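You operate a simulated robot arm through the tools that you are given. There is no shell and no other tool. Be economical: measure what you need, move in short steps, check, and stop when the job is done.

Carry out the task below with a simulated robot arm. There is one attempt and no reset: what you move stays moved.

JOB
Take the strap from the mesh floor of the cream cabinet and put it on the raised end of the bench. Then take the brown bottle and leave it on the top of the plywood bench. Then turn the roller dial to 3. Then put the jar labelled "black" from the top of the plywood bench on the packing table. Then put one of the tins from the tin tray on the shelf under the plywood bench. Then put one of the wax bars from the packing table on the black offcut there. Then take the brown bobbin from the packing table and put it on the heel pad there. Then stack the 9 heel block from the packing table on top of the 10 heel block. The order counts. Set down upright: brown bottle, jar.

It is judged by the outcome, as a careful person would: the job done as asked, and still so three seconds after it is handed in. It fails if anything else is knocked over, pushed out of place, dropped, spilled or broken.

ROBOT AND FRAMES
A 7-joint arm with a two-finger parallel gripper on a trunk, on a base that drives. Base frame: it is fixed to the floor where the robot stands at the start and does not move with it; the origin is under the middle of the robot, x ahead of it, y to its left, z up; the surface under the hand at the start is at about z = 892. Readings come in mm, rad, newtons and seconds.
With the tool pointing down near the work surface it reaches from about 340 to 760 mm from the robot's upright axis, wherever it stands. Its first joint turns from -2.007 to 2.007 rad. Places, roughly: bobbin [-1750, -3000, 750]; brown bottle [500, -500, 1000]; heel block [-1250, -2750, 750]; heel pad [-1750, -3000, 750]; jar [250, -2000, 1000]; offcut [-1250, -2750, 750]; packing table [-1400, -3000, 800]; raised end of the bench [600, -700, 1000]; roller dial [300, -1100, 1000]; shelf under the plywood bench [400, -1700, 300]; strap [500, 0, 1000]; tin (6x6x3 cm) [300, -1900, 900]; top of the plywood bench [500, -1700, 900]; wax bar [-1000, -3000, 1000]. Payload 3.91 kg.
The TCP is the grasp point between the finger pads, 30 mm short of the fingertips. In the tool frame z runs along the fingers and y along their closing line. Largest opening 110 mm; finger width 20, thickness 10; the body of the gripper, 48 by 112 mm, starts 55 mm behind the TCP.
Orientation is that of the tool frame in the base frame, as a unit quaternion [x, y, z, w]. With the fingers straight down and closing along the base's y, the tool's x points along the base's -x, its y along +y and its z along -z.

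CONTROLS
- The arm moves only by the tool move_arm. Its argument "plan" is a list of rows, each a list of 3 entries, a list of its own where there are three numbers: the shift along the tool's x, y, z in units of 150 mm (1.0 is 150 mm), then the turn, a rotation vector about the tool's x, y, z in units of 120 degrees (1.0 is 120 degrees), then the opening, from 0 (shut) to 1 (fully open). In form: [[[dx, dy, dz], [wx, wy, wz], gripper], ...]. A call has 1 to 8 rows; each row is the pose to reach, as a shift and turn from the pose commanded when the call began, along the tool's axes at that moment. A call with a number of a shift or a turn outside -1 to 1 is refused whole. Rows are played at 5 a second. More than 50 mm and 0.15 rad between two rows, or a gripper value outside its range, and nothing of the call is played. Where a pose cannot be reached the arm comes as near as it can. A force on the tool above 40 N (or 10 N above the force at the start of the call, whichever is more), or a blocked arm, ends the call early, and 0.2 s more pass. Each finger travels about 108 mm/s and halts on what it meets, pressing with about 40 N; the grip force reading is that of the motor and also rises with nothing between the fingers. The clock runs only during rows and for 0.2 s after the last one: add rows that repeat a pose to give the fingers time. It gives the time, the measured TCP pose, the force on the tool (base axes), the opening and the grip force at its end, in the units of the frame above (readings bear some noise), with the torque about the TCP (base axes, N m) and any sound that the robot's microphone picked up, and new pictures: "views" is both (left out), scene, wrist or none.
- Cameras (640 x 400 px; columns grow to the right, rows downward): "scene" is now at [-20.1, 79.3, 1668.1]; the picture's right is [-0.89, -0.46, 0.00], its down [-0.31, 0.59, -0.75] and it looks along [0.34, -0.66, -0.66] (base axes); focal length 287 px, centre (320, 200). "wrist" rides on the gripper at [72, 17, -103] in the tool frame; the picture's right is [-0.23, 0.97, 0.00], its down [-0.76, -0.18, -0.62] and it looks along [-0.61, -0.14, 0.78] (tool axes); focal length 222 px, centre (320, 200). There is no depth. A picture from a camera that has moved, and an enlarged one, comes with that camera's place and axes in the base frame and with its lens.
- slide_trunk(by): slides the trunk up (or, below 0, down) by that many mm; the arm and the scene camera ride with it, the base frame stays. It gives what a move gives, with no picture.
- drive_base(legs): drives the robot by 1 to 6 legs, each [ahead, turn to the left] in mm and rad, along the robot's own axes; the way and the turn of a leg run together, so that a leg with both is an arc; at most 1500 mm and 3.142 rad a leg. The arm and the cameras ride along, it lands a little off, and it stops where it bumps. It gives what a move gives, and a new picture of the scene camera.
- turn_head(pan, tilt): turns the head with the scene camera to pan (to the left, within 2.705 rad either way) and tilt (down, from -0.506 to 1.204), counted from straight ahead of the robot. It gives what a move gives, and a new picture of the scene camera.
- close_up(camera, box): a new picture of the part [left, top, right, bottom] of that camera's present view, enlarged. It takes no simulated time.
- finish_job(): hands the job in; it is judged then, once.

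Go step by step. Nothing tells you exact positions but the pictures and the camera data: compare them with the known pose of the tool, close in by small moves and look again before you grip or let go. The budget is 217 turns and 260 pictures, counting those below and the enlarged ones. Unless the task says otherwise, let go and move clear before handing in, and close with one line.

The tools are called as name(argument=value, ...) on one line, values as JSON. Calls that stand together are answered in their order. move_arm: Moves the arm, as the interface text tells. Its arguments: {"type":"object","properties":{"plan":{"type":"array"},"views":{"type":"string","enum":["both","scene","wrist","none"]}},"required":["plan"]} The other tools are called the same way: slide_trunk (by) slides the trunk up or down; drive_base (legs) drives the base; turn_head (pan, tilt) turns the head that bears the scene camera; close_up (camera, box) takes an enlarged picture of a part of a camera's view; finish_job () hands the job in.

At the start:

```text
time: 0.0
ee_pos: [362.1, -314.3, 1330.1]
ee_rot: [0.0, 1.0, 0.0, 0.0]
wrist_force: [-0.6, 0.5, 0.0]
moment: [0.0, -0.02, 0.0]
finger_gap: 109.9
grip_force: 0.1
trunk travel left (down, up): [-775.0, 215.0]
robot x, y, heading: [-0.1, 0.6, 0.002]
head pan, tilt: [-1.093, 0.726]
```

scene: 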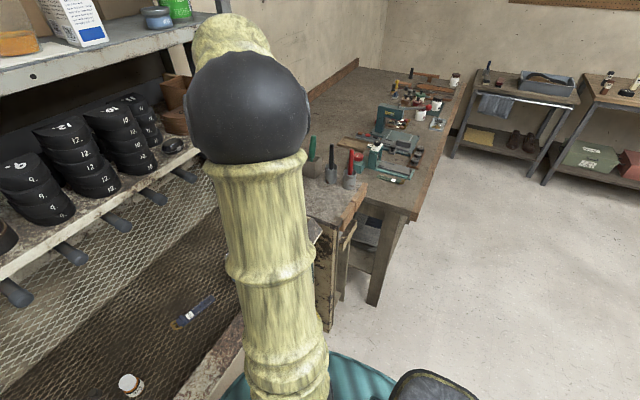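
wrist: 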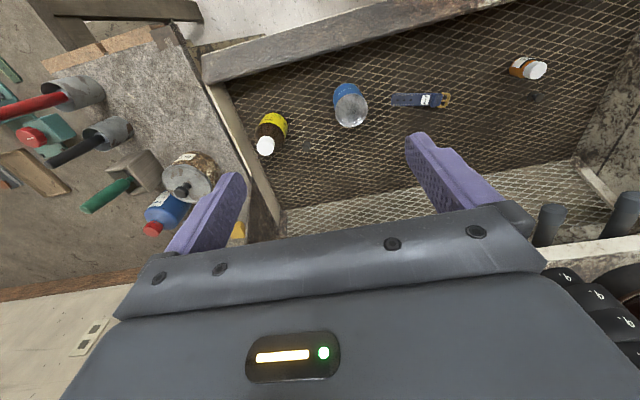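

I see the strap on the mesh at about [470,-106,900], and the brown bottle at about [475,-471]. I'll look closer before moving.

close_up(camera="wrist", box=[0, 0, 320, 250])

close_up(camera="wrist", box=[230, 40, 560, 240])

turn_head(pan=-0.6, tilt=0.9)

```text
1.60 times, centred on (160, 125) of wrist
camera zoom: at [292.2, -297.7, 1433.4], right [0.23, 0.97, 0.0], down [0.76, -0.18, 0.62], along [0.61, -0.14, -0.78], focal length 355 px, centre (576, 320)
```

zoom: 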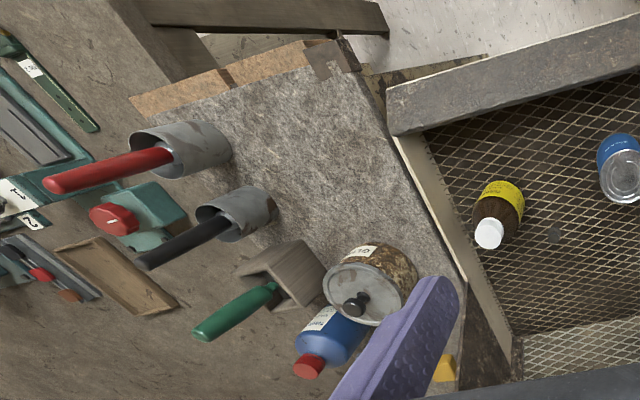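

```text
1.94 times, centred on (395, 140) of wrist
camera zoom: at [292.2, -297.7, 1433.4], right [0.23, 0.97, 0.0], down [0.76, -0.18, 0.62], along [0.61, -0.14, -0.78], focal length 431 px, centre (174, 316)
```

zoom: 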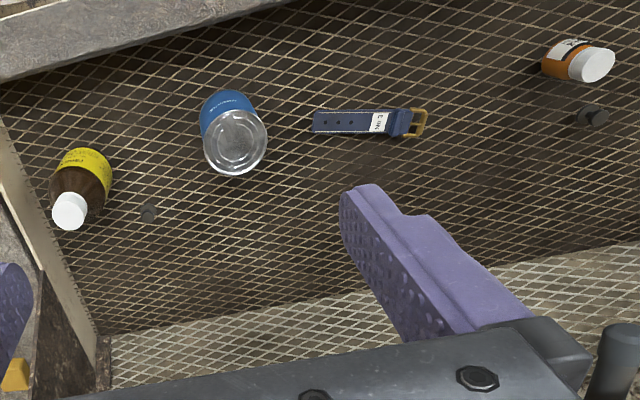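

```text
time: 0.9
ee_pos: [361.7, -314.1, 1329.6]
ee_rot: [0.0, 1.0, 0.0, 0.0]
wrist_force: [0.0, -0.5, -0.9]
moment: [0.02, 0.0, 0.02]
finger_gap: 109.8
grip_force: 0.1
trunk travel left (down, up): [-775.0, 215.0]
robot x, y, heading: [-0.5, 0.4, 0.003]
head pan, tilt: [-0.6, 0.901]
camera scene: at [3.7, 111.0, 1654.2], right [-0.57, -0.82, 0.0], down [-0.65, 0.44, -0.62], along [0.51, -0.35, -0.78], focal length 287 px, centre (320, 200)
```

scene: 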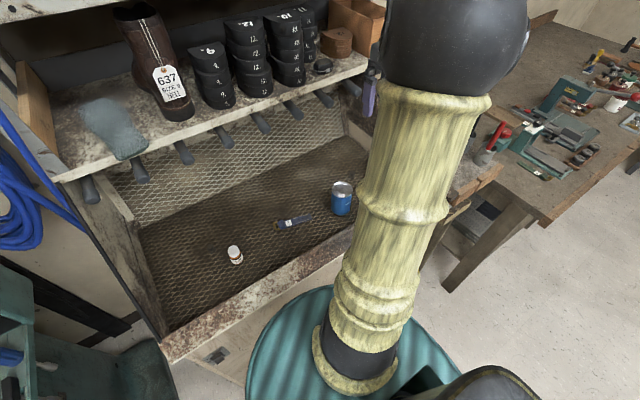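

The strap lies mostly along y, about [480,-106,895], so I'll approach with the fingers closing across it.

move_arm(plan=[[[-0.1, 0.12, 0.1], [0, 0, -0.068], 1], [[-0.2, 0.25, 0.2], [0, 0, -0.136], 1], [[-0.3, 0.37, 0.3], [0, 0, -0.204], 1], [[-0.4, 0.5, 0.4], [0, 0, -0.272], 1], [[-0.5, 0.62, 0.5], [0, 0, -0.34], 1], [[-0.6, 0.75, 0.6], [0, 0, -0.408], 1], [[-0.7, 0.87, 0.7], [0, 0, -0.476], 1], [[-0.787, 1.0, 0.8], [0, 0, -0.544], 1]], views="wrist")

```text
time: 2.7
ee_pos: [480.6, -162.2, 1210.2]
ee_rot: [-0.54, 0.842, 0.0, 0.0]
wrist_force: [0.3, 0.2, -0.6]
moment: [0.03, 0.04, -0.03]
finger_gap: 110.1
grip_force: 0.1
trunk travel left (down, up): [-775.0, 215.0]
robot x, y, heading: [-0.8, 2.6, 0.002]
head pan, tilt: [-0.6, 0.901]
camera wrist: at [436.8, -223.1, 1313.6], right [-0.79, 0.61, 0.0], down [0.48, 0.62, 0.62], along [0.38, 0.49, -0.78], focal length 222 px, centre (320, 200)
```

wrist: 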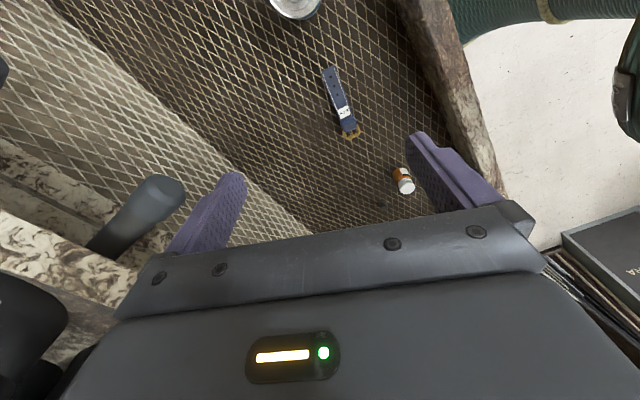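

move_arm(plan=[[[-0.1, 0.05, 0.3], [0, 0, -0.03], 1], [[-0.2, 0.1, 0.6], [0, 0, -0.067], 1], [[-0.306, 0.167, 0.9], [0, 0, -0.067], 1], [[-0.306, 0.167, 1.0], [0, 0, -0.067], 1]], views="wrist")

```text
time: 3.7
ee_pos: [476.5, -111.0, 1061.7]
ee_rot: [-0.597, 0.802, 0.0, 0.0]
wrist_force: [-0.6, -0.6, -0.5]
moment: [0.0, 0.01, -0.02]
finger_gap: 109.8
grip_force: 0.0
trunk travel left (down, up): [-775.0, 215.0]
robot x, y, heading: [-1.7, -1.5, 0.002]
head pan, tilt: [-0.6, 0.901]
camera wrist: at [441.6, -175.1, 1163.6], right [-0.87, 0.5, 0.0], down [0.39, 0.68, 0.62], along [0.31, 0.54, -0.78], focal length 222 px, centre (320, 200)
```

wrist: 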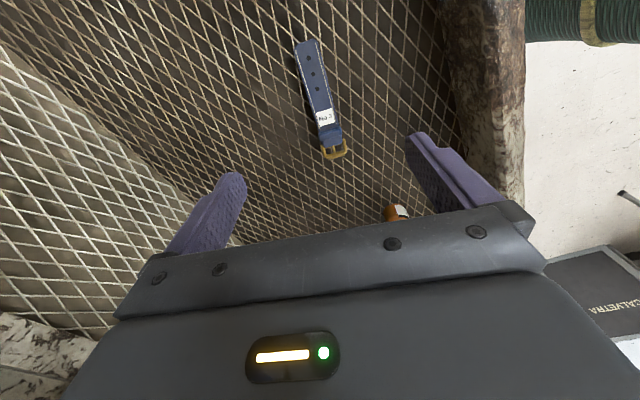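

move_arm(plan=[[[0, 0, 0.3], [0, 0, 0], 1], [[0, 0, 0.6], [0, 0, 0], 0.8], [[0, 0, 0.8], [0, 0, 0], 0.6], [[0, 0, 0.88], [0, 0, 0], 0.6], [[0, 0, 0.9], [0, 0, 0], 0.6], [[0, 0, 0.9], [0, 0, 0], 0.6]], views="wrist")

```text
time: 5.1
ee_pos: [477.8, -111.9, 924.8]
ee_rot: [-0.597, 0.802, 0.0, 0.0]
wrist_force: [-0.8, 0.2, 0.1]
moment: [0.0, 0.02, 0.02]
finger_gap: 65.9
grip_force: 0.0
trunk travel left (down, up): [-775.0, 215.0]
robot x, y, heading: [2.2, -1.9, 0.004]
head pan, tilt: [-0.6, 0.901]
camera wrist: at [442.9, -176.1, 1028.7], right [-0.87, 0.5, 0.0], down [0.39, 0.68, 0.62], along [0.31, 0.54, -0.78], focal length 222 px, centre (320, 200)
```

wrist: 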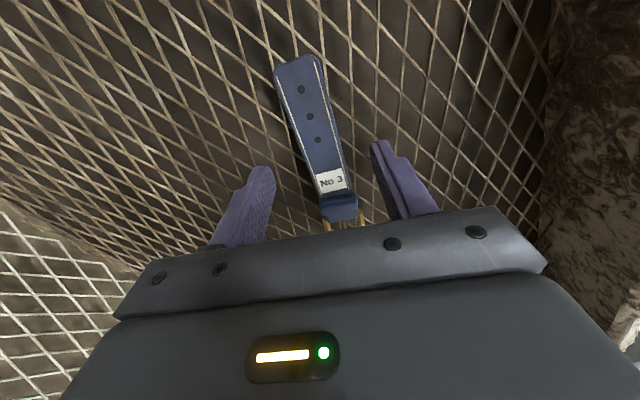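

move_arm(plan=[[[0, 0, 0.02], [0, 0, 0], 0.6], [[0, 0, 0.03], [0, 0, 0], 0.3], [[0, 0, 0.03], [0, 0, 0], 0.1], [[0, 0, 0.03], [0, 0, 0], 0], [[0, 0, 0.03], [0, 0, 0], 0]], views="wrist")

```text
time: 6.3
ee_pos: [476.8, -111.8, 921.5]
ee_rot: [-0.598, 0.802, -0.001, 0.001]
wrist_force: [-1.5, 3.7, 24.6]
moment: [0.17, 0.48, -0.06]
finger_gap: 24.6
grip_force: 40.2
trunk travel left (down, up): [-775.0, 215.0]
robot x, y, heading: [-2.4, 0.9, 0.005]
head pan, tilt: [-0.6, 0.901]
camera wrist: at [441.6, -175.9, 1025.8], right [-0.87, 0.5, 0.0], down [0.39, 0.68, 0.62], along [0.31, 0.54, -0.78], focal length 222 px, centre (320, 200)
```

wrist: 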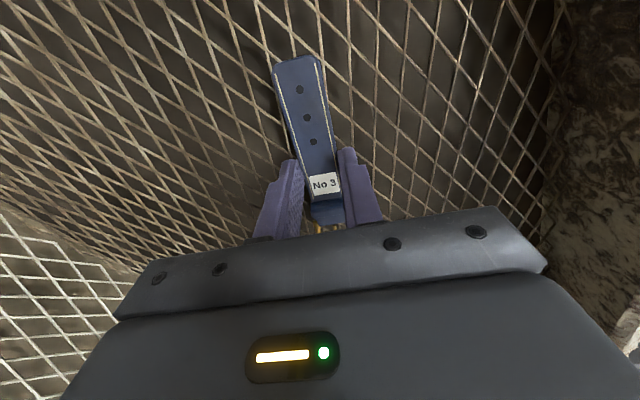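

move_arm(plan=[[[0, 0, -0.1], [0, 0, 0], 0], [[0, 0, -0.35], [0, 0, 0], 0], [[0, 0, -0.65], [0, 0, 0], 0], [[0, 0, -0.9], [0, 0, 0], 0], [[0, 0, -1.0], [0, 0, 0], 0]], views="wrist")

turn_head(pan=-1.1, tilt=0.7)

```text
time: 7.5
ee_pos: [474.4, -110.0, 1070.5]
ee_rot: [-0.597, 0.802, 0.0, 0.0]
wrist_force: [-0.3, 0.5, -0.4]
moment: [0.02, 0.01, 0.04]
finger_gap: 0.1
grip_force: 38.3
trunk travel left (down, up): [-775.0, 215.0]
robot x, y, heading: [-1.5, -3.8, 0.0]
head pan, tilt: [-0.6, 0.901]
camera wrist: at [441.4, -175.3, 1174.0], right [-0.87, 0.5, 0.0], down [0.39, 0.68, 0.62], along [0.31, 0.54, -0.78], focal length 222 px, centre (320, 200)
```

wrist: 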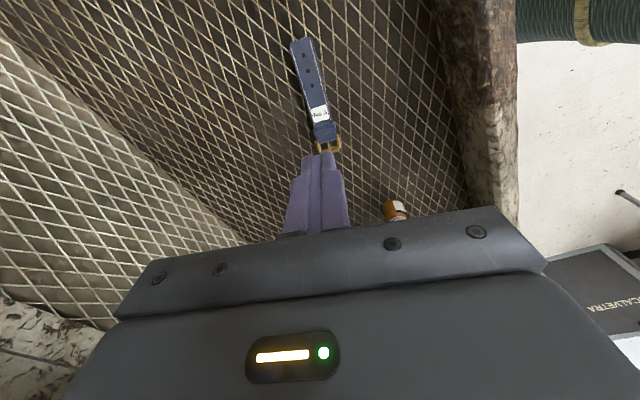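

```text
time: 8.5
ee_pos: [477.4, -109.8, 1070.7]
ee_rot: [-0.597, 0.802, -0.001, 0.0]
wrist_force: [-0.2, 0.3, 0.0]
moment: [0.0, -0.01, 0.02]
finger_gap: 0.0
grip_force: 38.1
trunk travel left (down, up): [-775.0, 215.0]
robot x, y, heading: [-0.9, -0.9, -0.001]
head pan, tilt: [-1.1, 0.7]
camera scene: at [-19.8, 78.2, 1670.3], right [-0.89, -0.45, 0.0], down [-0.29, 0.57, -0.76], along [0.35, -0.68, -0.64], focal length 287 px, centre (320, 200)
```

scene: 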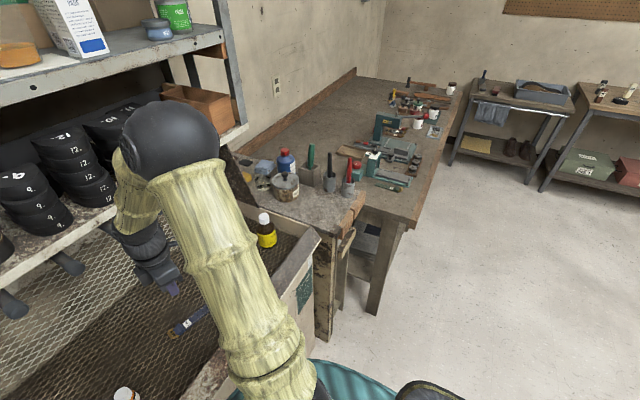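

The strap slipped out on lifting; I'll check its thickness up close.

close_up(camera="wrist", box=[260, 20, 380, 170])

```text
2.67 times, centred on (320, 95) of wrist
camera zoom: at [441.7, -175.5, 1173.6], right [-0.87, 0.5, 0.0], down [0.39, 0.68, 0.62], along [0.31, 0.54, -0.78], focal length 592 px, centre (320, 480)
```

zoom: 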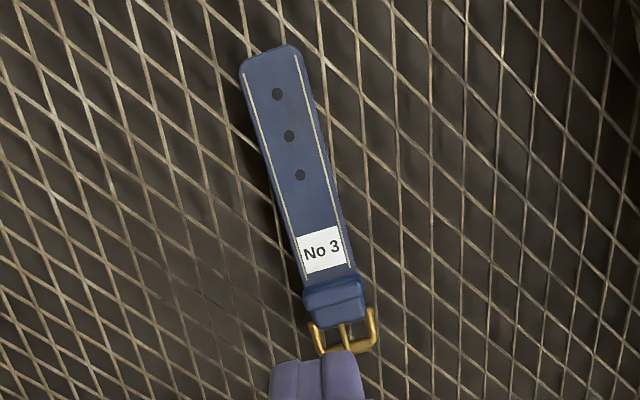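

move_arm(plan=[[[-0.1, -0.01, 0.2], [0, 0, -0.01], 0.3], [[-0.221, -0.017, 0.45], [0, 0, -0.017], 0.5], [[-0.221, -0.017, 0.7], [0, 0, -0.017], 0.5], [[-0.221, -0.017, 0.9], [0, 0, -0.017], 0.5], [[-0.221, -0.017, 0.98], [0, 0, -0.017], 0.5], [[-0.221, -0.017, 1.0], [0, 0, -0.017], 0.5], [[-0.221, -0.017, 1.0], [0, 0, -0.017], 0.5]], views="wrist")

```text
time: 10.2
ee_pos: [490.2, -80.8, 922.5]
ee_rot: [-0.612, 0.791, -0.003, 0.003]
wrist_force: [-3.8, 0.9, 22.2]
moment: [0.2, 0.9, -0.06]
finger_gap: 56.7
grip_force: 1.5
trunk travel left (down, up): [-775.0, 215.0]
robot x, y, heading: [-0.1, 2.0, -0.005]
head pan, tilt: [-1.1, 0.7]
stopped in row 7: the force on the tool passed its limit at 41 N (the readings are from after the stop); the commanded pose is now the measured one
camera wrist: at [456.2, -146.7, 1026.0], right [-0.89, 0.47, -0.01], down [0.36, 0.69, 0.62], along [0.3, 0.55, -0.78], focal length 222 px, centre (320, 200)
```

wrist: 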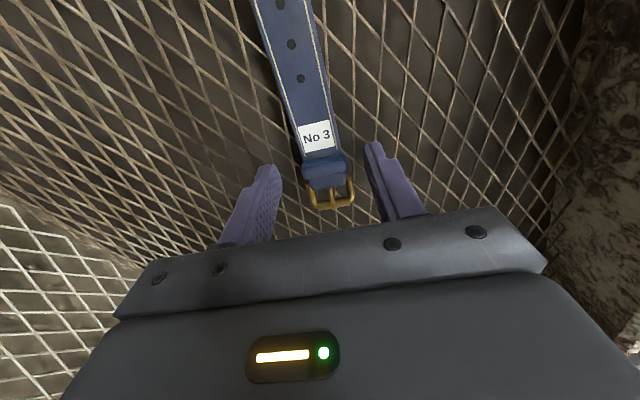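

move_arm(plan=[[[0, 0, 0], [0, 0, 0], 0.3], [[0, 0, 0], [0, 0, 0], 0.1], [[0, 0, 0], [0, 0, 0], 0], [[0, 0, 0], [0, 0, 0], 0]], views="wrist")

```text
time: 11.2
ee_pos: [487.9, -80.4, 922.2]
ee_rot: [-0.612, 0.791, -0.001, 0.002]
wrist_force: [-16.1, 7.2, 30.4]
moment: [0.39, 1.07, -0.01]
finger_gap: 30.9
grip_force: 40.0
trunk travel left (down, up): [-775.0, 215.0]
robot x, y, heading: [-0.9, 0.4, 0.002]
head pan, tilt: [-1.1, 0.7]
camera wrist: at [453.9, -145.6, 1025.9], right [-0.89, 0.47, -0.01], down [0.36, 0.69, 0.62], along [0.29, 0.55, -0.78], focal length 222 px, centre (320, 200)
```

wrist: 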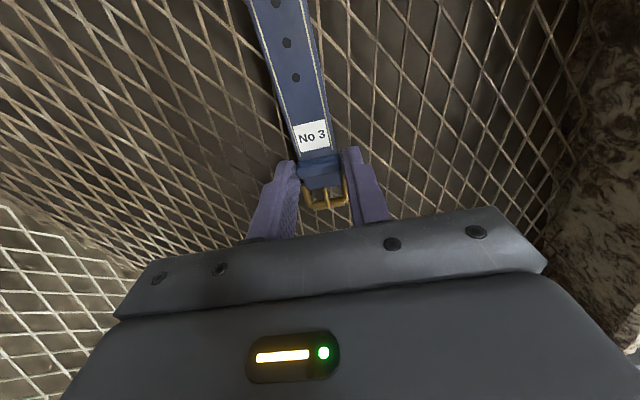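

Gripped on the keeper (31 mm). I'll lift gently.

move_arm(plan=[[[0, 0, -0.02], [0, 0, 0], 0], [[0, 0, -0.06], [0, 0, 0], 0], [[0, 0, -0.15], [0, 0, 0], 0], [[0, 0, -0.3], [0, 0, 0], 0], [[0, 0, -0.5], [0, 0, 0], 0]], views="wrist")

```text
time: 12.4
ee_pos: [490.8, -81.8, 996.4]
ee_rot: [-0.611, 0.791, -0.002, 0.002]
wrist_force: [-0.9, 0.3, -0.4]
moment: [0.0, 0.01, 0.03]
finger_gap: 30.6
grip_force: 40.0
trunk travel left (down, up): [-775.0, 215.0]
robot x, y, heading: [-3.1, 0.1, 0.004]
head pan, tilt: [-1.1, 0.7]
camera wrist: at [457.0, -147.1, 1099.1], right [-0.89, 0.47, 0.0], down [0.36, 0.69, 0.62], along [0.29, 0.55, -0.78], focal length 222 px, centre (320, 200)
```

wrist: 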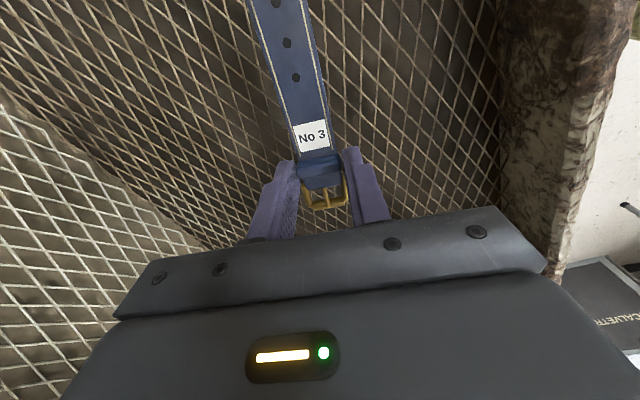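

Strap is held. Raising it clear, and inspecting the raised bench end with the scene camera.

move_arm(plan=[[[0, 0, -0.3], [0, 0, 0], 0], [[0, 0, -0.6], [0, 0, 0], 0], [[0, 0, -0.9], [0, 0, 0], 0], [[0, 0, -1.0], [0, 0, 0], 0]], views="none")

close_up(camera="scene", box=[220, 60, 480, 250])

```text
time: 13.4
ee_pos: [489.9, -81.3, 1146.0]
ee_rot: [-0.611, 0.791, -0.001, 0.002]
wrist_force: [0.6, 0.1, -0.3]
moment: [0.02, -0.01, 0.0]
finger_gap: 30.8
grip_force: 40.1
trunk travel left (down, up): [-775.0, 215.0]
robot x, y, heading: [-1.1, -2.3, 0.001]
head pan, tilt: [-1.1, 0.7]
```

```text
2.11 times, centred on (350, 155) of scene
camera zoom: at [-19.7, 78.2, 1670.3], right [-0.89, -0.45, 0.0], down [-0.29, 0.57, -0.76], along [0.35, -0.68, -0.64], focal length 604 px, centre (257, 295)
```

zoom: 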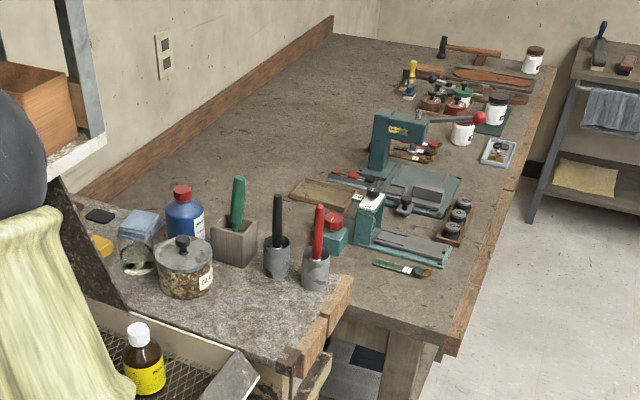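

move_arm(plan=[[[0.12, 0, -0.06], [0, 0, 0], 0], [[0.3, 0, -0.12], [0, 0, 0.05], 0], [[0.45, 0, -0.2], [0, 0, 0.11], 0], [[0.6, 0, -0.26], [0, 0, 0.17], 0], [[0.75, 0, -0.3], [0, 0, 0.23], 0], [[0.88, 0, -0.3], [0, 0, 0.29], 0], [[1.0, 0, -0.3], [0, 0, 0.35], 0], [[1.0, 0, -0.3], [0, 0, 0.41], 0]], views="wrist")

```text
time: 15.2
ee_pos: [453.1, -226.2, 1190.5]
ee_rot: [-0.226, 0.974, -0.001, 0.002]
wrist_force: [0.4, 0.8, 0.2]
moment: [-0.02, -0.02, 0.02]
finger_gap: 31.0
grip_force: 40.3
trunk travel left (down, up): [-775.0, 215.0]
robot x, y, heading: [-0.1, -2.9, -0.003]
head pan, tilt: [-1.1, 0.7]
camera wrist: at [381.5, -242.2, 1294.3], right [-0.22, 0.97, 0.0], down [0.76, 0.18, 0.63], along [0.61, 0.14, -0.78], focal length 222 px, centre (320, 200)
```

wrist: 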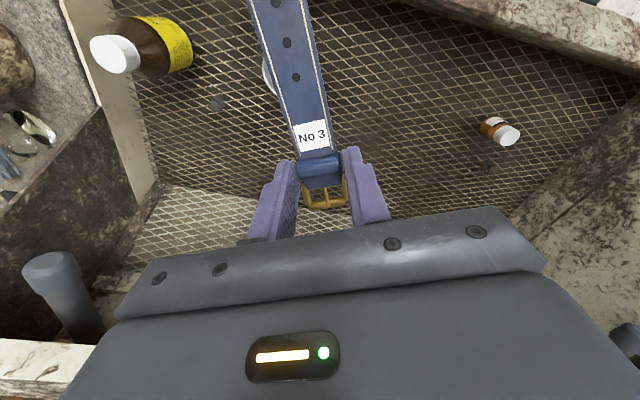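

move_arm(plan=[[[0.14, -0.2, 0], [0, 0, 0.05], 0], [[0.28, -0.4, 0], [0, 0, 0.1], 0], [[0.42, -0.6, 0], [0, 0, 0.15], 0], [[0.56, -0.8, 0], [0, 0, 0.2], 0], [[0.7, -1.0, 0], [0, 0, 0.2175], 0]], views="none")

move_arm(plan=[[[0.1, -0.25, 0], [0, 0, 0], 0], [[0.2, -0.5, 0], [0, 0, 0], 0], [[0.3, -0.75, 0], [0, 0, 0], 0], [[0.367, -1.0, 0], [0, 0, 0], 0]], views="wrist")

```text
time: 16.4
ee_pos: [423.5, -410.3, 1190.1]
ee_rot: [0.0, 1.0, 0.0, 0.003]
wrist_force: [0.3, 0.0, -0.7]
moment: [0.01, -0.03, 0.02]
finger_gap: 31.1
grip_force: 40.2
trunk travel left (down, up): [-775.0, 215.0]
robot x, y, heading: [-2.0, 1.9, 0.0]
head pan, tilt: [-1.1, 0.7]
```

```text
time: 17.4
ee_pos: [367.4, -556.6, 1188.3]
ee_rot: [-0.001, 1.0, 0.0, 0.001]
wrist_force: [0.2, -0.8, -0.2]
moment: [0.05, 0.01, 0.02]
finger_gap: 31.0
grip_force: 40.0
trunk travel left (down, up): [-775.0, 215.0]
robot x, y, heading: [2.3, 1.7, 0.001]
head pan, tilt: [-1.1, 0.7]
camera wrist: at [296.5, -540.8, 1292.6], right [0.23, 0.97, 0.0], down [0.76, -0.18, 0.63], along [0.61, -0.14, -0.78], focal length 222 px, centre (320, 200)
```

wrist: 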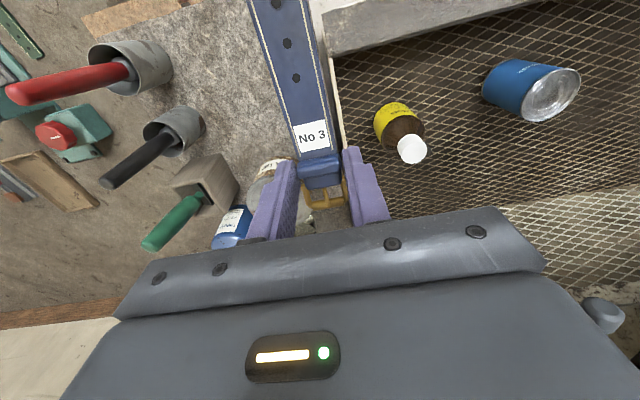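

move_arm(plan=[[[0, -0.25, 0.1], [0, 0, 0], 0], [[0, -0.49, 0.35], [0, 0, 0], 0], [[0, -0.49, 0.65], [0, 0, 0], 0], [[0, -0.49, 0.9], [0, 0, 0], 0]], views="both")

```text
refused: row 2 steps farther than a row can; nothing moved
```

move_arm(plan=[[[0, -0.25, 0.1], [0, 0, 0], 0], [[0, -0.49, 0.25], [0, 0, 0], 0], [[0, -0.49, 0.55], [0, 0, 0], 0], [[0, -0.49, 0.85], [0, 0, 0], 0]], views="both")

```text
time: 18.4
ee_pos: [367.8, -630.0, 1060.5]
ee_rot: [-0.001, 1.0, 0.0, 0.003]
wrist_force: [0.8, 0.3, -0.3]
moment: [0.01, 0.01, 0.0]
finger_gap: 31.0
grip_force: 40.0
out of reach, approached as far as the arm can: row 2, 3
trunk travel left (down, up): [-775.0, 215.0]
robot x, y, heading: [0.5, -1.7, -0.0]
head pan, tilt: [-1.1, 0.7]
camera scene: at [-19.6, 77.8, 1670.4], right [-0.89, -0.45, 0.0], down [-0.29, 0.57, -0.76], along [0.35, -0.68, -0.64], focal length 287 px, centre (320, 200)
camera wrist: at [296.4, -613.1, 1164.1], right [0.23, 0.97, 0.0], down [0.76, -0.17, 0.63], along [0.61, -0.14, -0.78], focal length 222 px, centre (320, 200)
```

scene: 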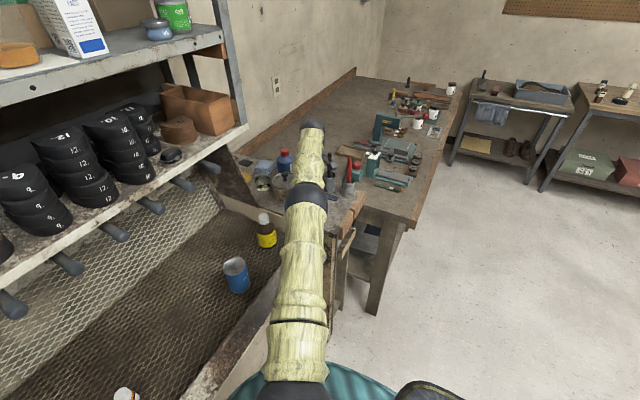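
wrist: 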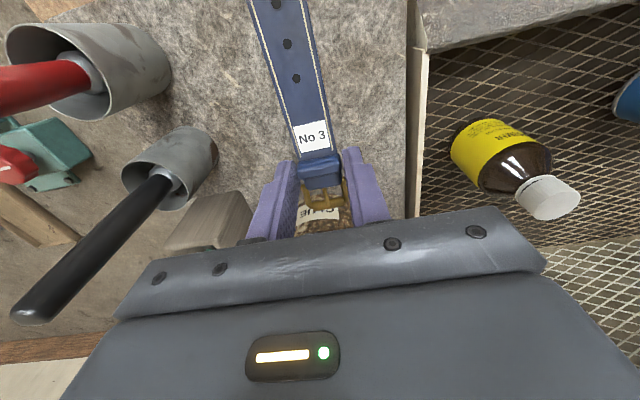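

move_arm(plan=[[[-0.15, 0, 0.05], [0, 0, 0], 0], [[-0.15, 0, 0.2], [0, 0, 0], 0], [[-0.15, 0, 0.35], [0, 0, 0], 0], [[-0.15, 0, 0.42], [0, 0, 0], 0]], views="wrist")

```text
time: 19.4
ee_pos: [385.6, -622.5, 998.7]
ee_rot: [-0.002, 1.0, -0.001, 0.002]
wrist_force: [-0.5, 0.7, -0.2]
moment: [0.0, -0.02, -0.02]
finger_gap: 31.1
grip_force: 40.2
out of reach, approached as far as the arm can: row 1, 2, 3, 4
trunk travel left (down, up): [-775.0, 215.0]
robot x, y, heading: [-0.9, 0.6, -0.002]
head pan, tilt: [-1.1, 0.7]
camera wrist: at [315.8, -605.6, 1102.5], right [0.23, 0.97, 0.0], down [0.76, -0.18, 0.63], along [0.61, -0.14, -0.78], focal length 222 px, centre (320, 200)
```

wrist: 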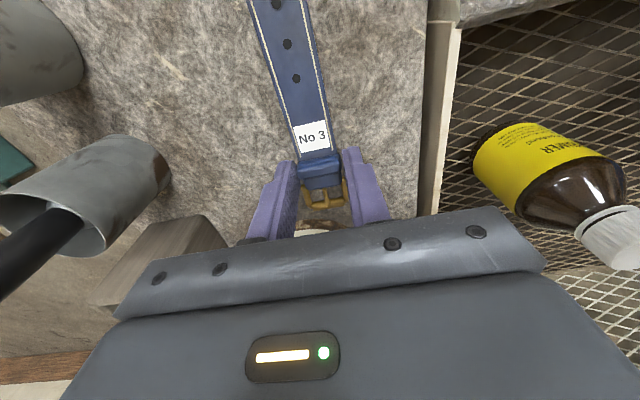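

move_arm(plan=[[[0, 0, 0.04], [0, 0, 0], 0], [[0, 0, 0.08], [0, 0, 0], 0], [[0, 0, 0.12], [0, 0, 0], 0], [[0, 0, 0.16], [0, 0, 0], 0], [[0, 0, 0.2], [0, 0, 0], 0]], views="wrist")

```text
time: 20.6
ee_pos: [387.9, -623.9, 981.1]
ee_rot: [-0.001, 1.0, -0.008, 0.005]
wrist_force: [-5.6, 8.0, 14.6]
moment: [0.52, 0.73, -0.05]
finger_gap: 30.7
grip_force: 40.2
trunk travel left (down, up): [-775.0, 215.0]
robot x, y, heading: [-0.6, -2.6, -0.001]
head pan, tilt: [-1.1, 0.7]
stopped in row 5: the force on the tool passed its limit at 42 N (the readings are from after the stop); the commanded pose is now the measured one
camera wrist: at [316.8, -605.9, 1083.3], right [0.23, 0.97, -0.01], down [0.76, -0.17, 0.63], along [0.61, -0.15, -0.77], focal length 222 px, centre (320, 200)
```

wrist: 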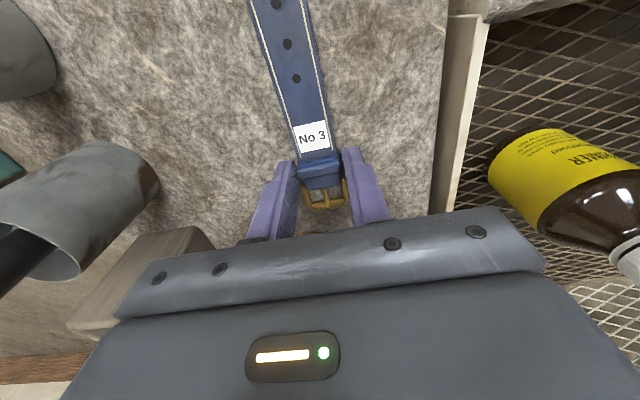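

move_arm(plan=[[[0, 0, 0], [0, 0, 0], 0.4], [[0, 0, 0], [0, 0, 0], 0.5], [[0, 0, -0.2], [0, 0, 0], 0.5], [[0, 0, -0.5], [0, 0, 0], 0.5], [[0, 0, -0.8], [0, 0, 0], 0.5]], views="both")

```text
time: 21.9
ee_pos: [383.4, -617.1, 1096.7]
ee_rot: [-0.001, 1.0, -0.006, 0.004]
wrist_force: [0.3, 0.8, -0.3]
moment: [-0.03, -0.03, 0.01]
finger_gap: 54.8
grip_force: 0.0
out of reach, approached as far as the arm can: row 5
trunk travel left (down, up): [-775.0, 215.0]
robot x, y, heading: [2.8, 1.2, -0.003]
head pan, tilt: [-1.1, 0.7]
camera scene: at [-21.3, 79.5, 1670.1], right [-0.89, -0.45, 0.0], down [-0.29, 0.57, -0.77], along [0.35, -0.68, -0.64], focal length 287 px, centre (320, 200)
camera wrist: at [311.8, -599.1, 1199.5], right [0.23, 0.97, -0.01], down [0.76, -0.17, 0.63], along [0.61, -0.15, -0.77], focal length 222 px, centre (320, 200)
```

scene: 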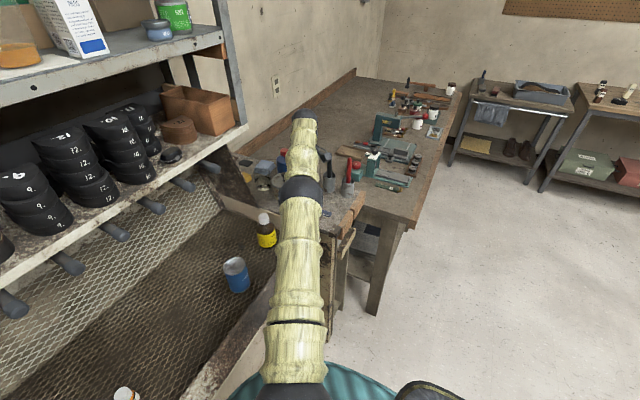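
wrist: 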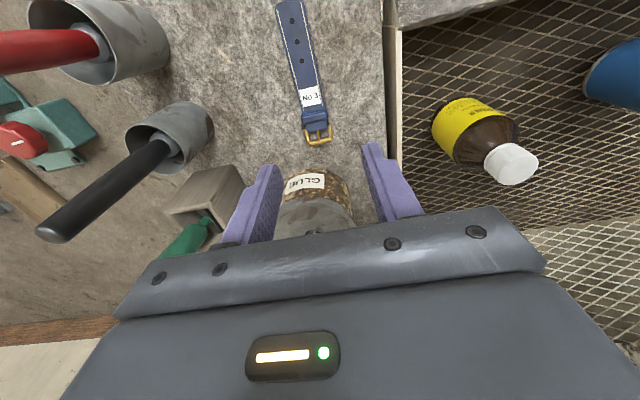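

Strap is laid on the raised end. Next the brown bottle, cap at about [456,-448,1020].

move_arm(plan=[[[0, 0.2, -0.15], [0, 0, 0], 1], [[-0.1, 0.45, -0.2], [0, 0, 0], 1], [[-0.25, 0.7, -0.2], [0, 0, 0], 1], [[-0.45, 0.9, -0.2], [0, 0, 0], 1], [[-0.45, 1.0, -0.2], [0, 0, 0], 1]], views="wrist")

```text
time: 23.1
ee_pos: [452.8, -466.9, 1125.3]
ee_rot: [-0.001, 1.0, -0.007, 0.004]
wrist_force: [0.2, -0.1, 1.2]
moment: [0.0, -0.01, 0.0]
finger_gap: 110.1
grip_force: 0.1
trunk travel left (down, up): [-775.0, 215.0]
robot x, y, heading: [1.8, -1.4, -0.003]
head pan, tilt: [-1.1, 0.7]
camera wrist: at [381.0, -449.4, 1227.2], right [0.23, 0.97, -0.01], down [0.76, -0.17, 0.63], along [0.61, -0.15, -0.77], focal length 222 px, centre (320, 200)
```

wrist: 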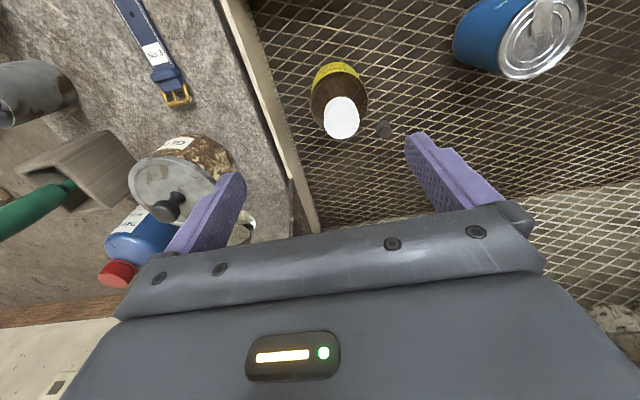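

move_arm(plan=[[[0, 0.133, 0.1], [0, 0, 0], 1], [[0, 0.133, 0.35], [0, 0, 0], 1], [[0, 0.133, 0.6], [0, 0, 0], 1]], views="both")

```text
time: 23.9
ee_pos: [453.1, -449.2, 1033.8]
ee_rot: [-0.001, 1.0, -0.007, 0.005]
wrist_force: [-0.1, 0.2, -0.3]
moment: [0.03, 0.0, -0.02]
finger_gap: 109.7
grip_force: 0.1
trunk travel left (down, up): [-775.0, 215.0]
robot x, y, heading: [0.8, 0.6, 0.003]
head pan, tilt: [-1.1, 0.7]
camera scene: at [-19.7, 77.8, 1670.4], right [-0.89, -0.45, 0.0], down [-0.29, 0.57, -0.76], along [0.35, -0.68, -0.64], focal length 287 px, centre (320, 200)
camera wrist: at [381.9, -432.1, 1135.7], right [0.23, 0.97, -0.01], down [0.76, -0.17, 0.63], along [0.61, -0.15, -0.77], focal length 222 px, centre (320, 200)
```

scene: 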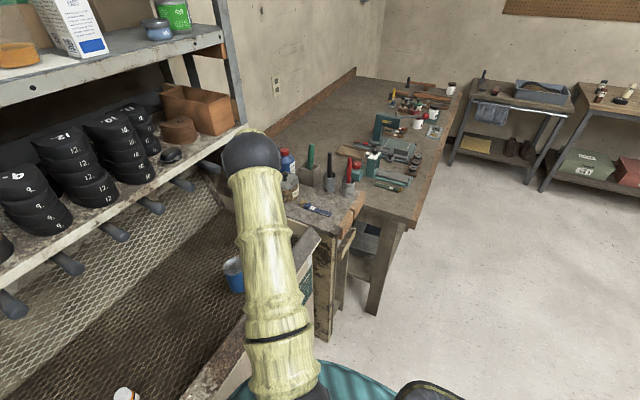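
wrist: 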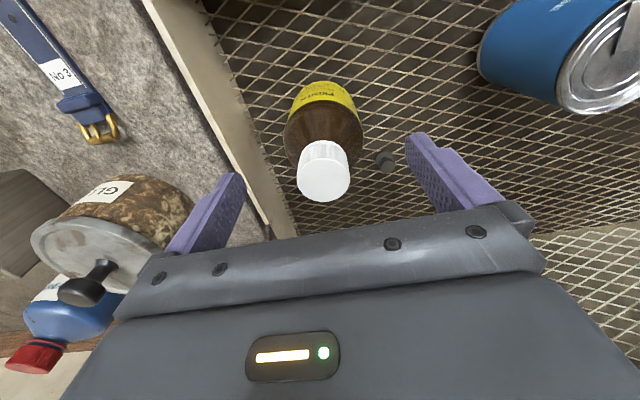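

move_arm(plan=[[[0.02, 0.01, 0.15], [0, 0, 0], 1], [[0.02, 0.01, 0.25], [0, 0, 0], 1], [[0.02, 0.01, 0.3], [0, 0, 0], 1], [[0.02, 0.01, 0.3], [0, 0, 0], 1]], views="wrist")

```text
time: 24.9
ee_pos: [451.7, -448.9, 987.8]
ee_rot: [-0.001, 1.0, -0.007, 0.005]
wrist_force: [-0.3, 0.2, 0.1]
moment: [-0.03, 0.0, -0.02]
finger_gap: 110.1
grip_force: 0.1
trunk travel left (down, up): [-775.0, 215.0]
robot x, y, heading: [0.6, 0.1, -0.003]
head pan, tilt: [-1.1, 0.7]
camera wrist: at [379.9, -431.0, 1091.4], right [0.23, 0.97, -0.01], down [0.76, -0.17, 0.63], along [0.61, -0.15, -0.77], focal length 222 px, centre (320, 200)
```

wrist: 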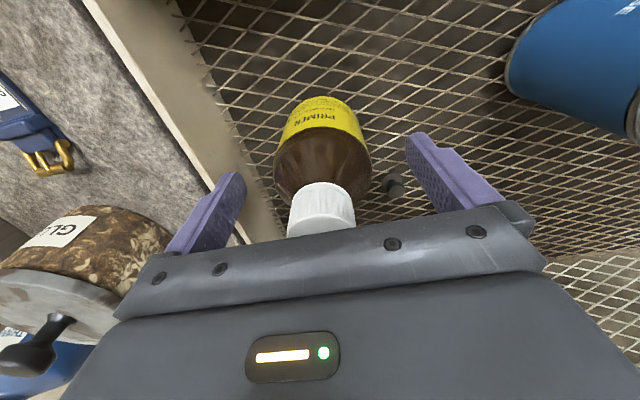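

move_arm(plan=[[[0, 0.01, 0.02], [0, 0, 0], 1], [[0, 0.01, 0.04], [0, 0, 0], 1], [[0, 0.01, 0.055], [0, 0, 0], 1]], views="wrist")

```text
time: 25.6
ee_pos: [450.7, -447.3, 981.1]
ee_rot: [-0.001, 1.0, -0.007, 0.004]
wrist_force: [0.2, -0.2, 0.4]
moment: [-0.02, 0.02, 0.0]
finger_gap: 109.7
grip_force: 0.1
trunk travel left (down, up): [-775.0, 215.0]
robot x, y, heading: [-3.2, 0.6, -0.003]
head pan, tilt: [-1.1, 0.7]
camera wrist: at [379.3, -429.6, 1083.7], right [0.23, 0.97, -0.01], down [0.76, -0.17, 0.63], along [0.61, -0.15, -0.77], focal length 222 px, centre (320, 200)
```

wrist: 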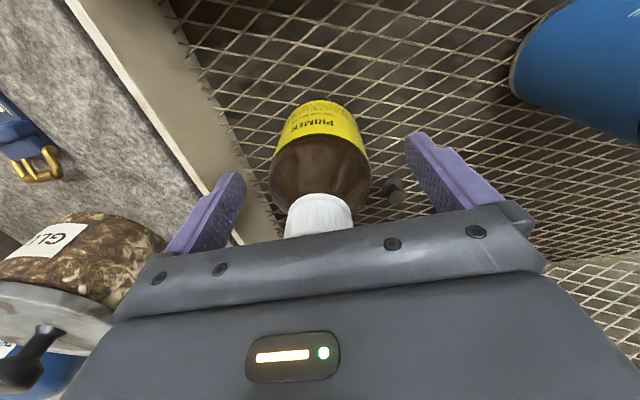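

move_arm(plan=[[[0, 0, 0.02], [0, 0, 0], 1], [[0, 0, 0.04], [0, 0, 0], 1], [[0, 0, 0.055], [0, 0, 0], 0.8], [[0, 0, 0.055], [0, 0, 0], 0.5], [[0, 0, 0.055], [0, 0, 0], 0.2], [[0, 0, 0.055], [0, 0, 0], 0.2], [[0, 0, 0.055], [0, 0, 0], 0.2]], views="wrist")

```text
time: 27.2
ee_pos: [450.6, -448.3, 974.1]
ee_rot: [-0.001, 1.0, -0.007, 0.005]
wrist_force: [0.2, -0.9, 1.1]
moment: [0.06, -0.02, -0.02]
finger_gap: 63.6
grip_force: 39.9
trunk travel left (down, up): [-775.0, 215.0]
robot x, y, heading: [-2.2, -0.4, -0.003]
head pan, tilt: [-1.1, 0.7]
camera wrist: at [379.2, -430.0, 1076.6], right [0.23, 0.97, -0.01], down [0.76, -0.17, 0.63], along [0.61, -0.15, -0.77], focal length 222 px, centre (320, 200)
```

wrist: 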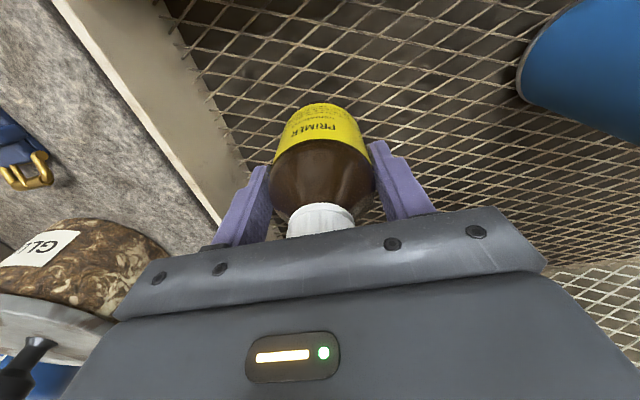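

move_arm(plan=[[[0, 0, -0.02], [0, 0, 0], 0.2], [[0, 0, -0.1], [0, 0, 0], 0.2], [[0, 0, -0.3], [0, 0, 0], 0.2], [[0, 0, -0.6], [0, 0, 0], 0.2], [[0, 0, -0.9], [0, 0, 0], 0.2], [[0, 0, -1.0], [0, 0, 0], 0.2]], views="wrist")

turn_head(pan=-1.4, tilt=0.7)

```text
time: 28.6
ee_pos: [448.2, -445.1, 1123.3]
ee_rot: [-0.001, 1.0, -0.006, 0.004]
wrist_force: [0.3, -0.3, -3.6]
moment: [-0.02, 0.0, 0.02]
finger_gap: 63.1
grip_force: 39.0
trunk travel left (down, up): [-775.0, 215.0]
robot x, y, heading: [-1.8, -0.8, -0.0]
head pan, tilt: [-1.1, 0.7]
camera wrist: at [376.9, -427.1, 1225.6], right [0.23, 0.97, -0.01], down [0.76, -0.17, 0.63], along [0.61, -0.15, -0.77], focal length 222 px, centre (320, 200)
```

wrist: 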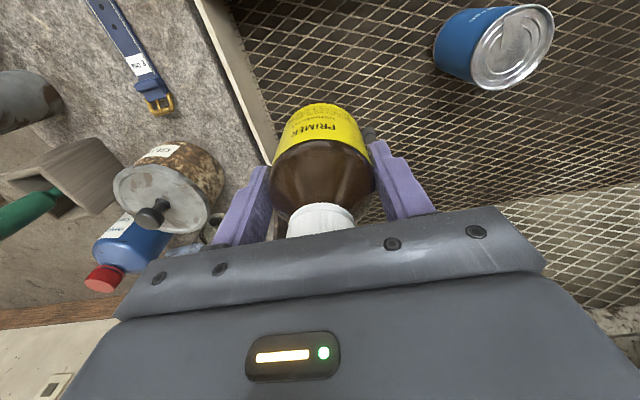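

```text
time: 29.4
ee_pos: [448.9, -444.5, 1123.5]
ee_rot: [-0.001, 1.0, -0.006, 0.005]
wrist_force: [0.4, -0.2, -2.8]
moment: [0.02, 0.0, 0.0]
finger_gap: 63.4
grip_force: 39.7
trunk travel left (down, up): [-775.0, 215.0]
robot x, y, heading: [-3.0, 1.5, 0.002]
head pan, tilt: [-1.4, 0.7]
camera scene: at [-43.7, 69.7, 1670.3], right [-0.99, -0.17, 0.0], down [-0.11, 0.63, -0.76], along [0.13, -0.75, -0.64], focal length 287 px, centre (320, 200)
```

scene: 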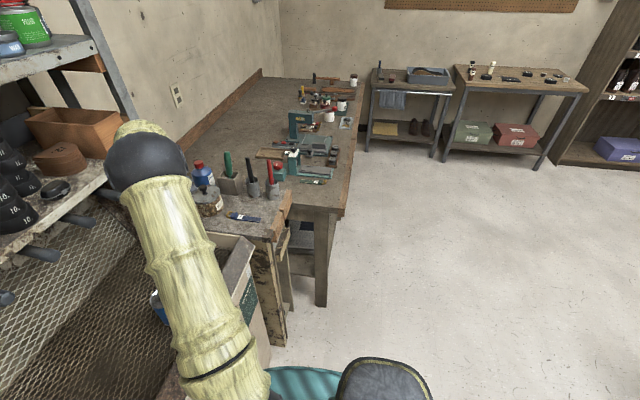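

Bottle held. Before driving, I raise the trunk and check behind the robot.

slide_trunk(by=100)

turn_head(pan=-2.4, tilt=0.6)

```text
time: 30.8
ee_pos: [449.2, -446.2, 1221.5]
ee_rot: [-0.001, 1.0, -0.006, 0.005]
wrist_force: [-0.9, -1.0, -2.6]
moment: [0.03, -0.02, -0.01]
finger_gap: 63.4
grip_force: 40.1
trunk travel left (down, up): [-875.0, 115.0]
robot x, y, heading: [1.3, -1.5, 0.005]
head pan, tilt: [-1.4, 0.7]
```

```text
time: 32.0
ee_pos: [448.3, -445.6, 1220.5]
ee_rot: [-0.001, 1.0, -0.006, 0.005]
wrist_force: [1.1, 0.3, -2.8]
moment: [0.01, 0.0, -0.01]
finger_gap: 63.4
grip_force: 40.0
trunk travel left (down, up): [-875.0, 115.0]
robot x, y, heading: [-0.8, 2.0, -0.002]
head pan, tilt: [-2.4, 0.6]
camera scene: at [-123.3, 93.6, 1779.0], right [-0.68, 0.74, 0.0], down [0.42, 0.38, -0.83], along [-0.61, -0.56, -0.56], focal length 287 px, centre (320, 200)
```

scene: 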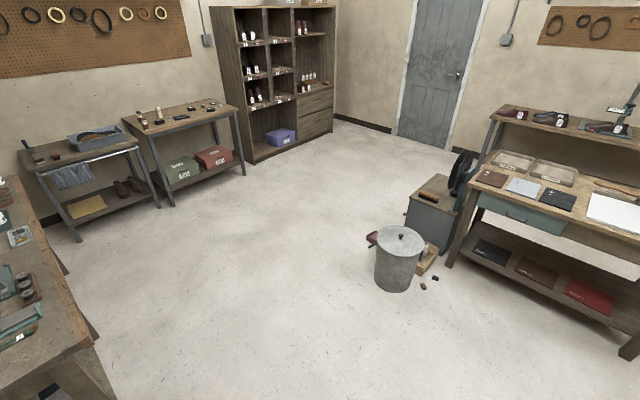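

drive_base(legs=[[-380, 0], [0, -1.571], [800, 0], [0, 1.571]])

turn_head(pan=-0.5, tilt=0.8)

```text
time: 50.4
ee_pos: [79.2, -1253.4, 1223.2]
ee_rot: [-0.002, 1.0, -0.007, 0.005]
wrist_force: [-0.3, -0.3, -2.4]
moment: [0.0, 0.02, 0.06]
finger_gap: 63.4
grip_force: 40.0
trunk travel left (down, up): [-875.0, 115.0]
robot x, y, heading: [-371.3, -810.2, 0.0]
head pan, tilt: [-2.4, 0.6]
camera scene: at [-493.4, -715.9, 1779.0], right [-0.68, 0.74, 0.0], down [0.42, 0.38, -0.83], along [-0.61, -0.56, -0.56], focal length 287 px, centre (320, 200)
```

scene: 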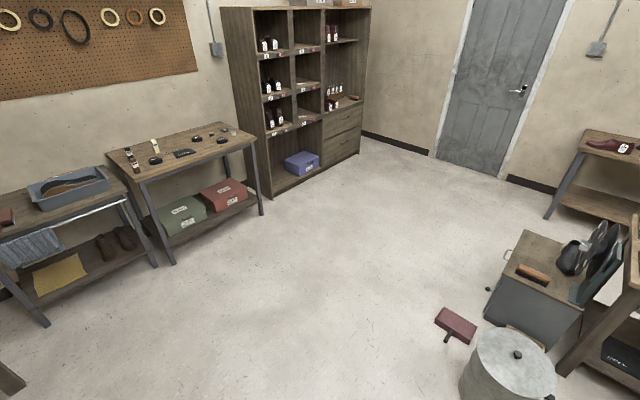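

```text
time: 52.3
ee_pos: [80.1, -1253.2, 1222.2]
ee_rot: [-0.002, 1.0, -0.005, 0.004]
wrist_force: [-0.5, 1.0, -3.0]
moment: [-0.02, 0.02, -0.01]
finger_gap: 63.3
grip_force: 39.8
trunk travel left (down, up): [-875.0, 115.0]
robot x, y, heading: [-367.3, -810.9, 0.001]
head pan, tilt: [-0.499, 0.799]
camera scene: at [-357.6, -694.7, 1762.1], right [-0.48, -0.88, 0.0], down [-0.63, 0.34, -0.7], along [0.61, -0.33, -0.72], focal length 287 px, centre (320, 200)
```

scene: 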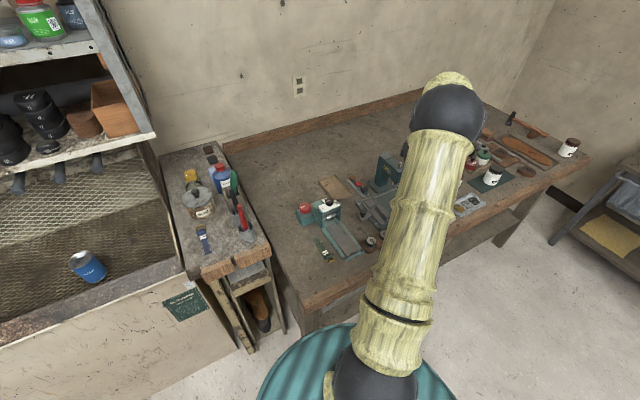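

move_arm(plan=[[[-0.1, 0.3, 0], [0, 0, 0], 0.2], [[-0.2, 0.6, 0], [0, 0, 0], 0.2], [[-0.3, 0.9, 0], [0, 0, 0], 0.2], [[-0.4, 1.0, 0], [0, 0, 0], 0.2]], views="none")

move_arm(plan=[[[0, 0.3, 0], [0, 0, 0], 0.2], [[0, 0.6, 0], [0, 0, 0], 0.2], [[0, 0.9, 0], [0, 0, 0], 0.2], [[0, 1.0, 0], [0, 0, 0], 0.2]], views="wrist")

close_up(camera="scene", box=[240, 160, 420, 300])

```text
time: 53.3
ee_pos: [140.0, -1103.8, 1220.6]
ee_rot: [-0.002, 1.0, -0.006, 0.005]
wrist_force: [-0.1, -0.2, -3.2]
moment: [0.01, 0.01, -0.01]
finger_gap: 63.1
grip_force: 40.0
trunk travel left (down, up): [-875.0, 115.0]
robot x, y, heading: [-371.3, -802.7, 0.003]
head pan, tilt: [-0.499, 0.799]
```

```text
time: 54.3
ee_pos: [139.3, -951.9, 1219.0]
ee_rot: [-0.002, 1.0, -0.006, 0.004]
wrist_force: [-1.4, -1.3, -3.0]
moment: [-0.02, 0.0, 0.02]
finger_gap: 63.1
grip_force: 40.4
trunk travel left (down, up): [-875.0, 115.0]
robot x, y, heading: [-368.2, -805.4, 0.005]
head pan, tilt: [-0.499, 0.799]
camera wrist: at [67.9, -934.9, 1322.3], right [0.22, 0.97, -0.01], down [0.76, -0.17, 0.63], along [0.61, -0.15, -0.77], focal length 222 px, centre (320, 200)
```

wrist: 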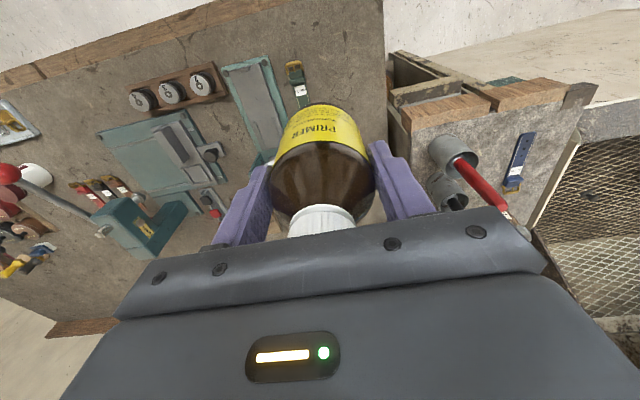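

```text
2.86 times, centred on (330, 230) of scene
camera zoom: at [-357.5, -695.2, 1762.1], right [-0.48, -0.88, 0.0], down [-0.63, 0.34, -0.7], along [0.61, -0.33, -0.72], focal length 819 px, centre (291, 114)
```

zoom: 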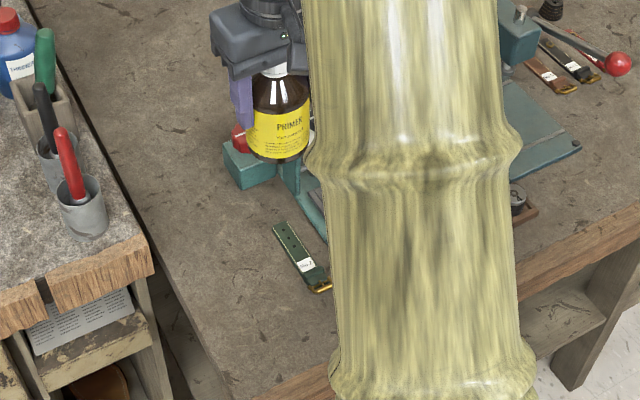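

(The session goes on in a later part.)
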